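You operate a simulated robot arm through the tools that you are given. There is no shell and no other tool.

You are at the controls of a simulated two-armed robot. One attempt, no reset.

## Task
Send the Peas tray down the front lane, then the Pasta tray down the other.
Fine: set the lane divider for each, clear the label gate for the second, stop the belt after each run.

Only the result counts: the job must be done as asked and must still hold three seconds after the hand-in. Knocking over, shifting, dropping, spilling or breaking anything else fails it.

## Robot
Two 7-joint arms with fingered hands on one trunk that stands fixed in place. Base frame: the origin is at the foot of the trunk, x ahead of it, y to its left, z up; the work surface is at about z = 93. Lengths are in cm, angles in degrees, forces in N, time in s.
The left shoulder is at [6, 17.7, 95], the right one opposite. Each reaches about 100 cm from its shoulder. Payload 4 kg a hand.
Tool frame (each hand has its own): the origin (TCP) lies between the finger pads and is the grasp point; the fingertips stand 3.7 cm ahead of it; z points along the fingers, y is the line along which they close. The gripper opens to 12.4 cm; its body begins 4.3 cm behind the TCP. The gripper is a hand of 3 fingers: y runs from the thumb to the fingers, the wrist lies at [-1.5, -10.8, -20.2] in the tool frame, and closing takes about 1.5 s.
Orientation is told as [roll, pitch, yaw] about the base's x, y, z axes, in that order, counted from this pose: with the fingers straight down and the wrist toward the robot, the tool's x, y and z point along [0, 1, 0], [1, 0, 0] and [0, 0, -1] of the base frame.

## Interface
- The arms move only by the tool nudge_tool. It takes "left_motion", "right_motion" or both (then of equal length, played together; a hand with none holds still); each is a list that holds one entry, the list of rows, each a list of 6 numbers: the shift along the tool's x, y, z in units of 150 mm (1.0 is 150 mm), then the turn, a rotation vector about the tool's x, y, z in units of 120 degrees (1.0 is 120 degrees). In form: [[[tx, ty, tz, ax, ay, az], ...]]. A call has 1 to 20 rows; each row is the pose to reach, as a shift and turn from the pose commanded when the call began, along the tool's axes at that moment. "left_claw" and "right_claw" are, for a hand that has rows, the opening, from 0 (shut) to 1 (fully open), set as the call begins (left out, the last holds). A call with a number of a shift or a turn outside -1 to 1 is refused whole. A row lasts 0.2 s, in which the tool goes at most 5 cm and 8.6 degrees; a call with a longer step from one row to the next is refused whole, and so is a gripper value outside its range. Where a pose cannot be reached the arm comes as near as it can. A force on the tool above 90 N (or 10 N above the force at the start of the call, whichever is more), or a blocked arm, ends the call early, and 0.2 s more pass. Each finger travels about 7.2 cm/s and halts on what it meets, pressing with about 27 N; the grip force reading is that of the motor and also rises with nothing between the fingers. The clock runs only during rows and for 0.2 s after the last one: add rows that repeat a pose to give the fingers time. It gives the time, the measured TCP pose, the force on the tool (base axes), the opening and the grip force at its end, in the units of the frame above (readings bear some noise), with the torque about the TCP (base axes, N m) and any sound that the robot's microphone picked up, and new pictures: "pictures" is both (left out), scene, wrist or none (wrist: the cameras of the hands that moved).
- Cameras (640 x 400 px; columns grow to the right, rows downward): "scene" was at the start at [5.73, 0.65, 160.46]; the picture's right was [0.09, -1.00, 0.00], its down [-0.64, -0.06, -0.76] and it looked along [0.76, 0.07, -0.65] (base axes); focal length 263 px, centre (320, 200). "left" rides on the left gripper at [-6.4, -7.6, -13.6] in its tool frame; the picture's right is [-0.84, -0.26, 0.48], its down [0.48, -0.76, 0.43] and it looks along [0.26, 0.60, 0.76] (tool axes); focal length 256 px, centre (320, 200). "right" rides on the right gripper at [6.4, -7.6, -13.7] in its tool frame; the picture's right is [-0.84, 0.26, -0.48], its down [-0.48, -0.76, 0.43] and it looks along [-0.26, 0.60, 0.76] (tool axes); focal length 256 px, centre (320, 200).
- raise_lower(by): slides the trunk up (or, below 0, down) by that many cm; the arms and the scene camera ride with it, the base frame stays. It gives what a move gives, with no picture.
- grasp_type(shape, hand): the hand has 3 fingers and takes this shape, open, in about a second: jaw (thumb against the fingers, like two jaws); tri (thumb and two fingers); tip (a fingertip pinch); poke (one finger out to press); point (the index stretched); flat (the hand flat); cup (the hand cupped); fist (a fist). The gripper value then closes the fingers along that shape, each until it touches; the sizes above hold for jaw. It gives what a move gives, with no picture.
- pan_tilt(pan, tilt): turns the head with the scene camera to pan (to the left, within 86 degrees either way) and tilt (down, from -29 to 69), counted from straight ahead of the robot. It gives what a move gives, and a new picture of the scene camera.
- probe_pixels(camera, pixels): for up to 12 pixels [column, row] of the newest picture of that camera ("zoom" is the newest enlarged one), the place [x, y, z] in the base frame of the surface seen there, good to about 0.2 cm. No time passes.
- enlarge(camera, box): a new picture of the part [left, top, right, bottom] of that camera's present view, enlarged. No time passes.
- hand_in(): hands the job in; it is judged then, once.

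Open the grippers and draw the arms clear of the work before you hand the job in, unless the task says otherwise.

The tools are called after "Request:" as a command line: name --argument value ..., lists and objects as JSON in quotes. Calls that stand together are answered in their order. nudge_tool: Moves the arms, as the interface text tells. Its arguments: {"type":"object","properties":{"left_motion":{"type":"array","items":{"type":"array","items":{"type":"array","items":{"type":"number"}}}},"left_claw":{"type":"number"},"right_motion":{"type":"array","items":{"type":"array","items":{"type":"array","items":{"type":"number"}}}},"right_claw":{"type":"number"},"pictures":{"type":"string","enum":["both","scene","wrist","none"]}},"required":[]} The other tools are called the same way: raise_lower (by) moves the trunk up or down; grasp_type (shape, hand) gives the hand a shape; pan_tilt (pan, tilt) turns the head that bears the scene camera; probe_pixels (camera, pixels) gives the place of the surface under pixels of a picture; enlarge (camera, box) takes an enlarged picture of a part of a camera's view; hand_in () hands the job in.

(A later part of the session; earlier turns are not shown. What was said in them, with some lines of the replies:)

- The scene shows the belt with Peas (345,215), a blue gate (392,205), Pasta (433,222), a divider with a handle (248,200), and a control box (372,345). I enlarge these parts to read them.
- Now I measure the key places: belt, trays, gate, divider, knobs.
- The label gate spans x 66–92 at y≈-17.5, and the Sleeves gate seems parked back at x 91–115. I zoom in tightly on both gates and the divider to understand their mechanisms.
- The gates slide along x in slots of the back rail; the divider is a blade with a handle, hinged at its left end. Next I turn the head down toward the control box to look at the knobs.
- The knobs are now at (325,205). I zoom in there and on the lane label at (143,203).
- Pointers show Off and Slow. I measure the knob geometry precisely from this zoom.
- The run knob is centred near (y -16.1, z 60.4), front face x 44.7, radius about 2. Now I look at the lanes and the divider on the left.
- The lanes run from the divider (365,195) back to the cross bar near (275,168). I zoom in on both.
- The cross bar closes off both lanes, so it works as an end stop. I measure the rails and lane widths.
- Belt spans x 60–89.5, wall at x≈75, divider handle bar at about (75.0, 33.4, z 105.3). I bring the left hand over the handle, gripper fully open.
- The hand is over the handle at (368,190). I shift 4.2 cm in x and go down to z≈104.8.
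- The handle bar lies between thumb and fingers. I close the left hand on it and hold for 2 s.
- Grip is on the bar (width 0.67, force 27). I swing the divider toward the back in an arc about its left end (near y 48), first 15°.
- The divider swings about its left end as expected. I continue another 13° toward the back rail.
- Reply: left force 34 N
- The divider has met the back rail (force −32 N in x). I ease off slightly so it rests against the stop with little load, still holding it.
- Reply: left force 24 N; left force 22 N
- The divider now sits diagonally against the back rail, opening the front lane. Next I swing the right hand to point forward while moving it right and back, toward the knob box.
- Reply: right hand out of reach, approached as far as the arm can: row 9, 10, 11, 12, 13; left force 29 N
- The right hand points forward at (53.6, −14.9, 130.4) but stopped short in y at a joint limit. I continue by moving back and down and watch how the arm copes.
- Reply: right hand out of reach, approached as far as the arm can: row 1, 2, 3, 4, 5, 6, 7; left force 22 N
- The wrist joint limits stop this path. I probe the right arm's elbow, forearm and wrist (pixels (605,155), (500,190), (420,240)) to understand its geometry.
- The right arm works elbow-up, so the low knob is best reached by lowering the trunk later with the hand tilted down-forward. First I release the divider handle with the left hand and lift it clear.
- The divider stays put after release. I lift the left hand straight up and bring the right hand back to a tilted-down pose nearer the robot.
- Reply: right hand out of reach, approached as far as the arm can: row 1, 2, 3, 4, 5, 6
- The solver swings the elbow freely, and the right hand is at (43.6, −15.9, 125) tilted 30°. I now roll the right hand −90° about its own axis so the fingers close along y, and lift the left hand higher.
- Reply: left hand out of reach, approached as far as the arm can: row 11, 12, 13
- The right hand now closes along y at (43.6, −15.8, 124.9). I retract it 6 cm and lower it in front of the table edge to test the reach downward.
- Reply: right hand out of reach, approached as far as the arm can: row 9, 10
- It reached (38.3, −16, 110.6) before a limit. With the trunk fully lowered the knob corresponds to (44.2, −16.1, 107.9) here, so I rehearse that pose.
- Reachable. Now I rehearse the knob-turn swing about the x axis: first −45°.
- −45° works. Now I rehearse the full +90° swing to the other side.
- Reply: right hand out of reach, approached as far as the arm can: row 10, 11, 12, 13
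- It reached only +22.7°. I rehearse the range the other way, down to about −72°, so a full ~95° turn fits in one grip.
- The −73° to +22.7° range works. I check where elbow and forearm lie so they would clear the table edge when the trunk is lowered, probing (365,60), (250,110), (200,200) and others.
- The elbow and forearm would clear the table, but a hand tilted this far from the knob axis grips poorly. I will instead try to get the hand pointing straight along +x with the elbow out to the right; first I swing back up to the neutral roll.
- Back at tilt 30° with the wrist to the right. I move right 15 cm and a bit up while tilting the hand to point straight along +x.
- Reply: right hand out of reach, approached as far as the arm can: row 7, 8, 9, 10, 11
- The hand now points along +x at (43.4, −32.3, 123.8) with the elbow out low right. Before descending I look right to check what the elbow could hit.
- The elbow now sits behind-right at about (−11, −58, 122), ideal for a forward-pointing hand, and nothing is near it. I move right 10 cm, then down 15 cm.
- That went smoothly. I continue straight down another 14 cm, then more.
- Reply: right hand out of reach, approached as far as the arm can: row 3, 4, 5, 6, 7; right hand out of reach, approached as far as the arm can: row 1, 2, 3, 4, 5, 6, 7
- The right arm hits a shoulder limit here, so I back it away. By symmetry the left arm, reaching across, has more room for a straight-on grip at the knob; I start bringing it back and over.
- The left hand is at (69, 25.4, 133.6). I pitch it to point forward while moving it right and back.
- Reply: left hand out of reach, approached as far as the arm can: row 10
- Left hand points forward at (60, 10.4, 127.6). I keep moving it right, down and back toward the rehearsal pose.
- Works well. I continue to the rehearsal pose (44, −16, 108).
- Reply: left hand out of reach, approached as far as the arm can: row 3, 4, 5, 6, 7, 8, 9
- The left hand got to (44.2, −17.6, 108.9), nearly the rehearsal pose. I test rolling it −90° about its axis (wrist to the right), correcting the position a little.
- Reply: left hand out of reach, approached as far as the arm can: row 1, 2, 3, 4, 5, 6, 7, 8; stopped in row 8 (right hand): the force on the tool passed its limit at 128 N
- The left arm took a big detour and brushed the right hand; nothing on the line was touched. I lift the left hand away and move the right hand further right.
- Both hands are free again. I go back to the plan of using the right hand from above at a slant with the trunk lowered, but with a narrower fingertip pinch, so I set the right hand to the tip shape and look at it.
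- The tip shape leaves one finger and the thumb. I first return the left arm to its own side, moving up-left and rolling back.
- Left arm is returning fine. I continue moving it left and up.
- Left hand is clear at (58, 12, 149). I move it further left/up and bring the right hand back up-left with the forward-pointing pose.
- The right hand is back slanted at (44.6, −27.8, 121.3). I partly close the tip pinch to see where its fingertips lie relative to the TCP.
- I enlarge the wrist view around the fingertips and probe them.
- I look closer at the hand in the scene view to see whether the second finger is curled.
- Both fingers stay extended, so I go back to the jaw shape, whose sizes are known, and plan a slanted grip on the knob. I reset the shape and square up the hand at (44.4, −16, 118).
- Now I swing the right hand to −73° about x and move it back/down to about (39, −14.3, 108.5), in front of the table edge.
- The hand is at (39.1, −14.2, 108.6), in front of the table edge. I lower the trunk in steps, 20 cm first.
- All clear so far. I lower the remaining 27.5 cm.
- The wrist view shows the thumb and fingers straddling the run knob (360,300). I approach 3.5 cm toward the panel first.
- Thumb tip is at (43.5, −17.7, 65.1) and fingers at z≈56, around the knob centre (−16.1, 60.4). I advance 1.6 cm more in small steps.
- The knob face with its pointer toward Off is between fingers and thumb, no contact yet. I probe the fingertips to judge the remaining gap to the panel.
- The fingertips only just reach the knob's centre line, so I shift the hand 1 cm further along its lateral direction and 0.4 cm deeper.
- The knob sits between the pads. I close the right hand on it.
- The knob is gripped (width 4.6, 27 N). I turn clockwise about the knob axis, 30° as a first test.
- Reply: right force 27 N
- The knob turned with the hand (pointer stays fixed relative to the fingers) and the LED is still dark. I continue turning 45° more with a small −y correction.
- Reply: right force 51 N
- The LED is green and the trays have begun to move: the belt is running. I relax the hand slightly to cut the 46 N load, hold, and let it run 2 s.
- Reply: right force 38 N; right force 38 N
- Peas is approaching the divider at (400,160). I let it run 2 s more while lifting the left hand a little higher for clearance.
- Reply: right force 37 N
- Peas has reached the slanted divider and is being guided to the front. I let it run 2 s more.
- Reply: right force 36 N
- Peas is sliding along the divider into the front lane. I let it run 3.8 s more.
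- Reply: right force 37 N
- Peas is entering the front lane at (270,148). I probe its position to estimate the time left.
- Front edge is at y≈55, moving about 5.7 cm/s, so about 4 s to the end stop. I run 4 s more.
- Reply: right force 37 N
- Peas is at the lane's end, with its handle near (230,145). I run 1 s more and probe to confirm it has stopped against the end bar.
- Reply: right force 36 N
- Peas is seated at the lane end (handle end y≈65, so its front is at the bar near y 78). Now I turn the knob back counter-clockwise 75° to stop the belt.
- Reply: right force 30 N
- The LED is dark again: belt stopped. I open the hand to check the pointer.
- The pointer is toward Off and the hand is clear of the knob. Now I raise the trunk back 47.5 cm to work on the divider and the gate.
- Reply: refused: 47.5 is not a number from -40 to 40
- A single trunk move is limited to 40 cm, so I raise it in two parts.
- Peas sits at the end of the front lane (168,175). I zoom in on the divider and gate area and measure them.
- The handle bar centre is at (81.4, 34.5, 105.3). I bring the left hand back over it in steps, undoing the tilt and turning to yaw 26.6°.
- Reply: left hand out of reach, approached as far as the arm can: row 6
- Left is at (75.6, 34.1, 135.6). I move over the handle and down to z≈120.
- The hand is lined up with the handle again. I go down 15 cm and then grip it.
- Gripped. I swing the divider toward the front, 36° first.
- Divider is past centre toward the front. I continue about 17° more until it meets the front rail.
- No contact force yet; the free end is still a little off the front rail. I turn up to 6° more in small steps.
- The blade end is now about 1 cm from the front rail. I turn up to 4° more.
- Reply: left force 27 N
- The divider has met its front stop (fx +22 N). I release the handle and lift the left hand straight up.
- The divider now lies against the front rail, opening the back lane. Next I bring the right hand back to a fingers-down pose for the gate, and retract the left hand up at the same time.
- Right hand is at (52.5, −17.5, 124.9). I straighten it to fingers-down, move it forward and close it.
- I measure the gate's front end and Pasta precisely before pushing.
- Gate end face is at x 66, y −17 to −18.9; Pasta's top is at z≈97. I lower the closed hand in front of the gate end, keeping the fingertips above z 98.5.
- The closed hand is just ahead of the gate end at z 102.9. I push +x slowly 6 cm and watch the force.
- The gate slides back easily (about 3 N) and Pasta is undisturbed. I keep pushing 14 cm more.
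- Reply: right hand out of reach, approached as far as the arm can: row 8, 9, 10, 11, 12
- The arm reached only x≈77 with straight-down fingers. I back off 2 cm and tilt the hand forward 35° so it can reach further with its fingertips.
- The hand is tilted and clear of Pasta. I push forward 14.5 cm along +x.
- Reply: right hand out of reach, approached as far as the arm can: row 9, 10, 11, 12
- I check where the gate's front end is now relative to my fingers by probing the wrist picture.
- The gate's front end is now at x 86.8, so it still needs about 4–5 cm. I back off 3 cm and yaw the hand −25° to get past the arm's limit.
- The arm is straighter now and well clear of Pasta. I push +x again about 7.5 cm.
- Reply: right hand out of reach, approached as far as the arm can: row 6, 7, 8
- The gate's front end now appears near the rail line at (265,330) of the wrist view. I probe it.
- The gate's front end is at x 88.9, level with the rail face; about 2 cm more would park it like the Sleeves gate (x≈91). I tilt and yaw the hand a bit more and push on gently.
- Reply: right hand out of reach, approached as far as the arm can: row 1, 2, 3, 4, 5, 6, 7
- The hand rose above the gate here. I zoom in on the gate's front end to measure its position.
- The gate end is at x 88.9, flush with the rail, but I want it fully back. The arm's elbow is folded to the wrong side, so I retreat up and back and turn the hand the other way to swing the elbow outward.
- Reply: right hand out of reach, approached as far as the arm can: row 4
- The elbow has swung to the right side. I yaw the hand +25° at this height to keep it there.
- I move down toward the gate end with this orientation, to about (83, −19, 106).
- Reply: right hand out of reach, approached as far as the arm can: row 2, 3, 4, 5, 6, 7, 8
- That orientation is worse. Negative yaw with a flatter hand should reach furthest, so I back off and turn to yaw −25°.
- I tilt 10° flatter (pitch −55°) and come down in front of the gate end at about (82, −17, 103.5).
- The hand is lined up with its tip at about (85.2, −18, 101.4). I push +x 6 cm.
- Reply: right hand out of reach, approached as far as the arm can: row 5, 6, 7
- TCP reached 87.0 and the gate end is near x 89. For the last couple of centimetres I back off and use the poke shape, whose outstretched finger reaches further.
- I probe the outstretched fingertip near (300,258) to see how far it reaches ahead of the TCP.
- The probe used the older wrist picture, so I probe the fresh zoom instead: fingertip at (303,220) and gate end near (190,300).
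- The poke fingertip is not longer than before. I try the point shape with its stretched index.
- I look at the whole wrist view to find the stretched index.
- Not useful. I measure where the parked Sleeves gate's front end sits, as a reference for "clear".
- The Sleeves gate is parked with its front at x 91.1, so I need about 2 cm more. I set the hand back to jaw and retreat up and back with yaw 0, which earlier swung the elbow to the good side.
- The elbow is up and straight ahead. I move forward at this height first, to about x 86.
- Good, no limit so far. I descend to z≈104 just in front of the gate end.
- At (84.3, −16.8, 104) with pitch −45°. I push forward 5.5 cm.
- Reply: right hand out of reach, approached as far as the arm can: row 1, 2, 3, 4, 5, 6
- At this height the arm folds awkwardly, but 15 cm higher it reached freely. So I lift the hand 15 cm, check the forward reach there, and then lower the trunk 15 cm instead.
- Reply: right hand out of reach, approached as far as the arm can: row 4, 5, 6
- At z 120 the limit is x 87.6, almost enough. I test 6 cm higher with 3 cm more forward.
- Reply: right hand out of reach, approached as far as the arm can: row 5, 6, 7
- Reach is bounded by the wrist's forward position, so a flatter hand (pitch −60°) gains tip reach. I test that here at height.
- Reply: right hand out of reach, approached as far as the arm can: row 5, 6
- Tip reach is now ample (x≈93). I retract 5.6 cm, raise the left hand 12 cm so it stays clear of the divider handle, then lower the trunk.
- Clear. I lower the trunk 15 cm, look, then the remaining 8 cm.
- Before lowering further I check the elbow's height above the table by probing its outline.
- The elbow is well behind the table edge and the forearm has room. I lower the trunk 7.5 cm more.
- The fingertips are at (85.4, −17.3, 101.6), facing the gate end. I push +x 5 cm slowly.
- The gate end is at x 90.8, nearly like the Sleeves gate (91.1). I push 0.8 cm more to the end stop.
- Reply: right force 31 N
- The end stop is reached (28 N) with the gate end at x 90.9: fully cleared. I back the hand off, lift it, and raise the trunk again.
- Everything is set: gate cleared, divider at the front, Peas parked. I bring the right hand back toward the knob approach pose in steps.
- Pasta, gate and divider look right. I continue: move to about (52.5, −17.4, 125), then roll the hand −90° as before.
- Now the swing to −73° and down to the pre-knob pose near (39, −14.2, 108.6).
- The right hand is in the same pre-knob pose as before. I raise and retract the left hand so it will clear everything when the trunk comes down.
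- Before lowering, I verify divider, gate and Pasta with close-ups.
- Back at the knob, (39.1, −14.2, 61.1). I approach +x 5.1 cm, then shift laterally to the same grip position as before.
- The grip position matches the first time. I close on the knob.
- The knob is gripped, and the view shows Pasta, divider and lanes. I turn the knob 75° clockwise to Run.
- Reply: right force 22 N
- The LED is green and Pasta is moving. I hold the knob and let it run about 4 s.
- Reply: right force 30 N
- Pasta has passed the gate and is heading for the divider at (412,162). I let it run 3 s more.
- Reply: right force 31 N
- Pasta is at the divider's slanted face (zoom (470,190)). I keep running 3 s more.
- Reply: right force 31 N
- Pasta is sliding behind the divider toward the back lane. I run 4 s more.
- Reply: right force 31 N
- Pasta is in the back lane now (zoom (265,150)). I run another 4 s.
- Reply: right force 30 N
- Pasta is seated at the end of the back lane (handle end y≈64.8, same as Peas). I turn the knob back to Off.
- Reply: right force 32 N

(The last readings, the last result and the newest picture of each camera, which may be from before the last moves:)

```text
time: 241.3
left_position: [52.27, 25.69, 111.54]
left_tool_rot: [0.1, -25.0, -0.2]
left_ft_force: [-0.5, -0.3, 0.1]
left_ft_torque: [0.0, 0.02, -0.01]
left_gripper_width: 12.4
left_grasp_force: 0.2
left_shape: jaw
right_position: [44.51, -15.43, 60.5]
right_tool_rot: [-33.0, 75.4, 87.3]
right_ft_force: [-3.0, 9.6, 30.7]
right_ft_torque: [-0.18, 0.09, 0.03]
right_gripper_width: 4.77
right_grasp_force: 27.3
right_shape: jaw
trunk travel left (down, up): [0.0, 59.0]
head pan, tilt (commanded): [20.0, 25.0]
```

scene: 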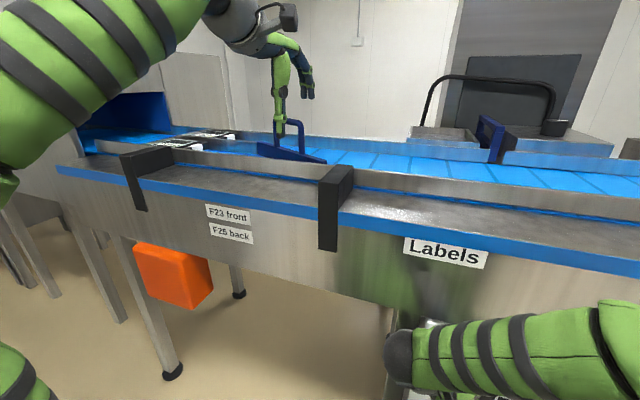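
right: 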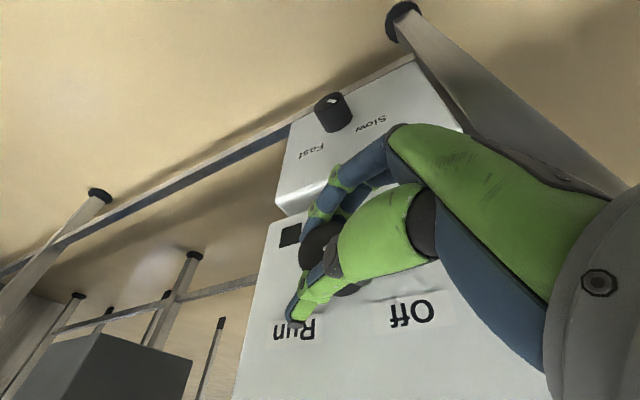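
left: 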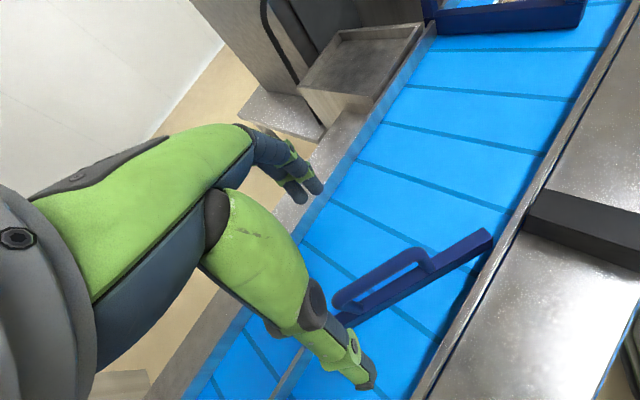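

The LED is dark: belt stopped. I open the hand and back away from the knob.

Request:
nudge_tool --right_motion '[[[0, 0, 0, 0, 0, 0], [0, 0, 0, 0, 0, 0], [0, 0, 0, 0, 0, 0], [0, 0, 0, 0, 0, 0]]]' --right_claw 0.6 --pictures "none"

Request:
nudge_tool --right_motion '[[[0.05, 0, -0.03, 0, 0, 0], [0.1, 0, -0.06, 0, 0, 0], [0.15, 0, -0.09, 0, 0, 0], [0.2, 0, -0.12, 0, 0, 0], [0.25, 0, -0.145, 0, 0, 0], [0.296, 0, -0.17, 0, 0, 0]]]' --pictures "wrist"

Request:
enlarge --camera "right" --box '[230, 180, 490, 400]'

```text
time: 242.3
left_position: [52.51, 25.64, 111.54]
left_tool_rot: [0.3, -25.0, -0.2]
left_ft_force: [0.1, 0.2, -1.0]
left_ft_torque: [0.0, 0.0, -0.03]
left_gripper_width: 12.41
left_grasp_force: 0.0
left_shape: jaw
right_position: [44.65, -15.61, 60.41]
right_tool_rot: [-32.1, 75.3, 88.1]
right_ft_force: [-0.4, -0.3, -0.8]
right_ft_torque: [0.03, 0.01, -0.01]
right_gripper_width: 7.43
right_grasp_force: 0.1
right_shape: jaw
trunk travel left (down, up): [0.0, 59.0]
head pan, tilt (commanded): [20.0, 25.0]
```

```text
time: 243.7
left_position: [52.45, 25.64, 111.5]
left_tool_rot: [0.2, -24.9, -0.3]
left_ft_force: [0.2, 0.6, 0.3]
left_ft_torque: [0.0, 0.0, 0.01]
left_gripper_width: 12.37
left_grasp_force: 0.1
left_shape: jaw
right_position: [39.61, -15.5, 60.36]
right_tool_rot: [-32.2, 75.2, 87.8]
right_ft_force: [-0.3, 0.1, 0.0]
right_ft_torque: [0.0, -0.01, -0.01]
right_gripper_width: 7.43
right_grasp_force: 0.1
right_shape: jaw
trunk travel left (down, up): [0.0, 59.0]
head pan, tilt (commanded): [20.0, 25.0]
```

right: 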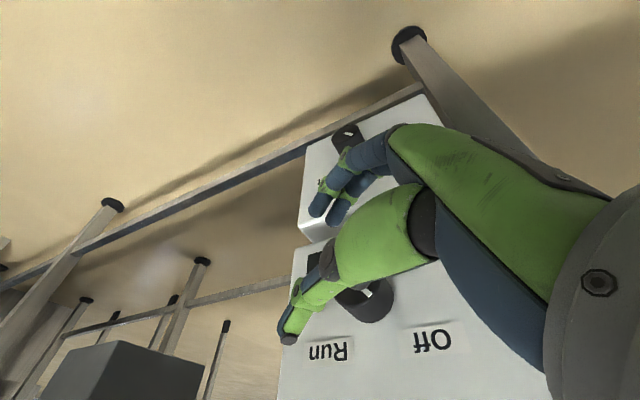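

```text
1.82 times, centred on (360, 290) of right
```

zoom: 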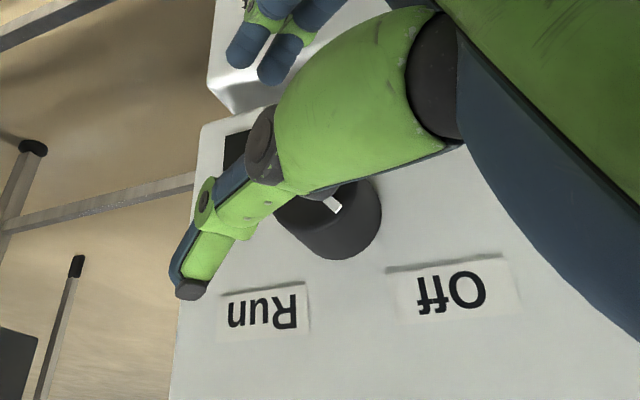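

The pointer is at Off and the hand is clear. I raise the trunk again to draw both arms away from the work.

Request:
raise_lower --by 24

Request:
raise_lower --by 23.5

Request:
pan_tilt --pan 12 --tilt 45

Request:
enlarge --camera "scene" --box '[120, 130, 340, 230]'

Request:
enlarge --camera "scene" --box '[340, 260, 460, 370]'

```text
time: 246.2
left_position: [52.48, 25.64, 135.43]
left_tool_rot: [0.2, -25.0, -0.1]
left_ft_force: [0.9, 0.4, 0.4]
left_ft_torque: [-0.02, -0.03, -0.02]
left_gripper_width: 12.37
left_grasp_force: 0.1
left_shape: jaw
right_position: [39.52, -15.5, 84.34]
right_tool_rot: [-32.3, 75.2, 87.9]
right_ft_force: [0.1, 0.3, -0.5]
right_ft_torque: [-0.01, 0.02, -0.02]
right_gripper_width: 7.44
right_grasp_force: 0.0
right_shape: jaw
trunk travel left (down, up): [-24.0, 35.0]
head pan, tilt (commanded): [20.0, 25.0]
```

```text
time: 248.7
left_position: [52.55, 25.64, 158.89]
left_tool_rot: [0.2, -25.0, -0.2]
left_ft_force: [0.6, -0.1, 0.3]
left_ft_torque: [-0.03, 0.01, 0.01]
left_gripper_width: 12.4
left_grasp_force: 0.0
left_shape: jaw
right_position: [39.53, -15.56, 107.88]
right_tool_rot: [-32.4, 75.4, 87.9]
right_ft_force: [-0.5, 0.0, 0.2]
right_ft_torque: [-0.03, 0.0, 0.0]
right_gripper_width: 7.44
right_grasp_force: 0.1
right_shape: jaw
trunk travel left (down, up): [-47.5, 11.5]
head pan, tilt (commanded): [20.0, 25.0]
```

```text
time: 249.5
left_position: [52.46, 25.66, 159.01]
left_tool_rot: [0.2, -25.0, -0.3]
left_ft_force: [0.8, 0.1, 0.1]
left_ft_torque: [0.0, 0.0, -0.03]
left_gripper_width: 12.38
left_grasp_force: 0.0
left_shape: jaw
right_position: [39.51, -15.49, 107.82]
right_tool_rot: [-32.3, 75.3, 87.9]
right_ft_force: [0.5, 0.0, 0.2]
right_ft_torque: [-0.03, 0.01, 0.0]
right_gripper_width: 7.44
right_grasp_force: 0.1
right_shape: jaw
trunk travel left (down, up): [-47.5, 11.5]
head pan, tilt (commanded): [12.0, 45.0]
```

scene: 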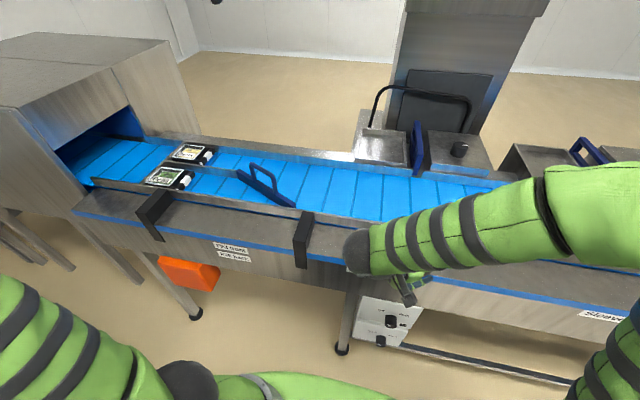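

```text
2.91 times, centred on (230, 180) of scene
```

zoom: 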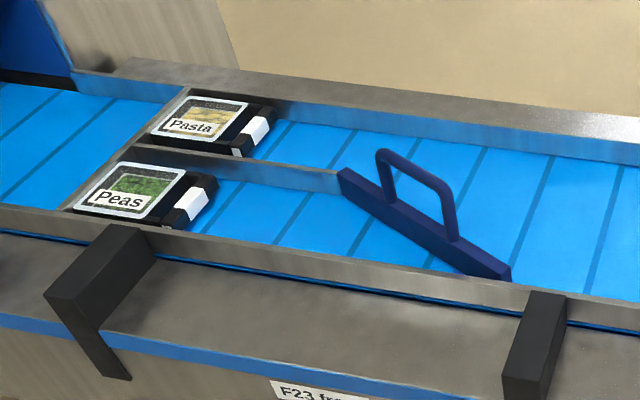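

```text
3.64 times, centred on (400, 315) of scene
```

zoom: 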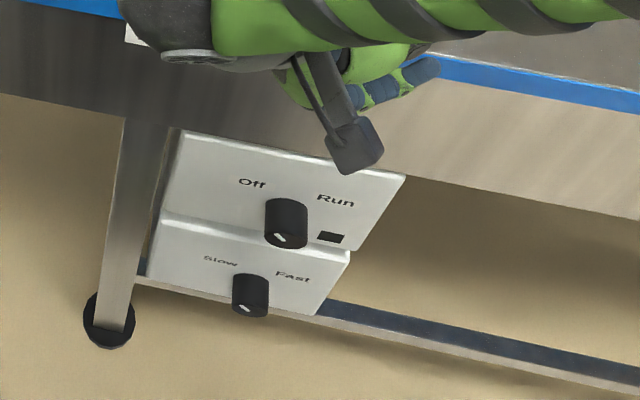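

Peas is in the front lane, Pasta in the back lane, the knob points to Off and the LED is dark. I lift the right arm clear and open its gripper fully.

Request:
nudge_tool --right_motion '[[[-0.041, -0.077, -0.004, -0.053, 0, 0.03], [-0.081, -0.153, -0.007, -0.106, 0, 0.061], [-0.122, -0.23, -0.011, -0.159, 0, 0.091], [-0.163, -0.306, -0.015, -0.212, 0, 0.122], [-0.204, -0.383, -0.019, -0.265, 0, 0.152], [-0.244, -0.459, -0.022, -0.317, 0, 0.182], [-0.285, -0.536, -0.026, -0.37, 0, 0.213], [-0.326, -0.612, -0.03, -0.423, 0, 0.243], [-0.366, -0.689, -0.033, -0.476, 0, 0.274], [-0.407, -0.765, -0.037, -0.529, 0, 0.304]]]' --right_claw 1 --pictures "scene"

Request:
enlarge --camera "scene" --box '[130, 120, 330, 230]'

Request:
probe_pixels --camera "scene" --pixels '[[165, 176], [183, 180], [190, 153], [208, 157], [157, 184], [180, 160]]'

```text
time: 251.7
left_position: [52.42, 25.54, 158.95]
left_tool_rot: [0.2, -25.0, -0.2]
left_ft_force: [-0.2, 0.9, -0.4]
left_ft_torque: [-0.03, -0.02, 0.01]
left_gripper_width: 12.38
left_grasp_force: 0.0
left_shape: jaw
right_position: [44.52, -15.05, 119.91]
right_tool_rot: [-30.6, 2.0, 90.1]
right_ft_force: [-0.9, 0.2, -0.3]
right_ft_torque: [0.02, -0.02, 0.05]
right_gripper_width: 12.38
right_grasp_force: 0.0
right_shape: jaw
trunk travel left (down, up): [-47.5, 11.5]
head pan, tilt (commanded): [12.0, 45.0]
```

scene: 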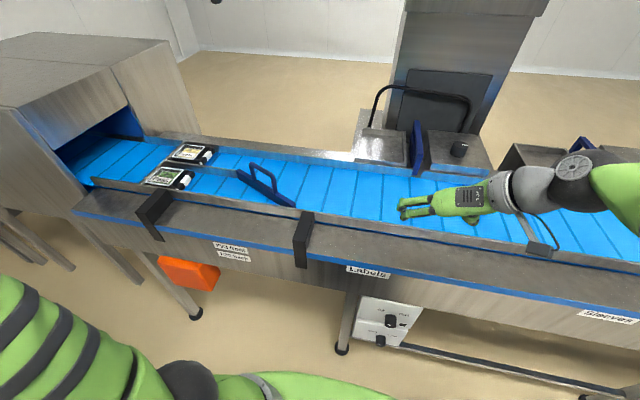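

```text
3.20 times, centred on (230, 175) of scene
```

zoom: 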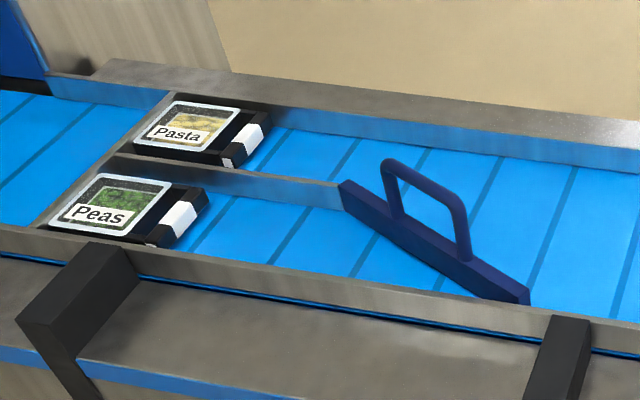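

```text
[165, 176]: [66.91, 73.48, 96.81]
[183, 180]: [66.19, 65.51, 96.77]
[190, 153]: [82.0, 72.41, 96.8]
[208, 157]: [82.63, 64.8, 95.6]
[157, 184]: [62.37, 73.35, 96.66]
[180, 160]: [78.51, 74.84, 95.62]
```

Peas sits at the end of the front lane (x≈62–71) and Pasta at the end of the back lane (x≈78–87). The belt is off, the gate is cleared, and both arms are clear with grippers open, so I hand the job in.

Request:
hand_in

```text
The job is handed in.
```

I handed the job in with both trays where you asked. Peas is at the end of the front lane and Pasta is at the end of the back lane. I haven't seen the judge's result.

- **Peas:** the divider was set against the back rail, and the belt was stopped once the tray was at the end of the lane.
- **Pasta:** the divider was set against the front rail and the label gate was pushed back to its stop. The belt was stopped again after this run.
- **At hand-in:** the belt knob pointed to Off with its light dark. Both grippers were open and both arms were clear of the line.

While I was working out the reach, the left arm knocked into the right hand hard enough to trip the force limit. Neither arm was touching anything on the line at that moment.
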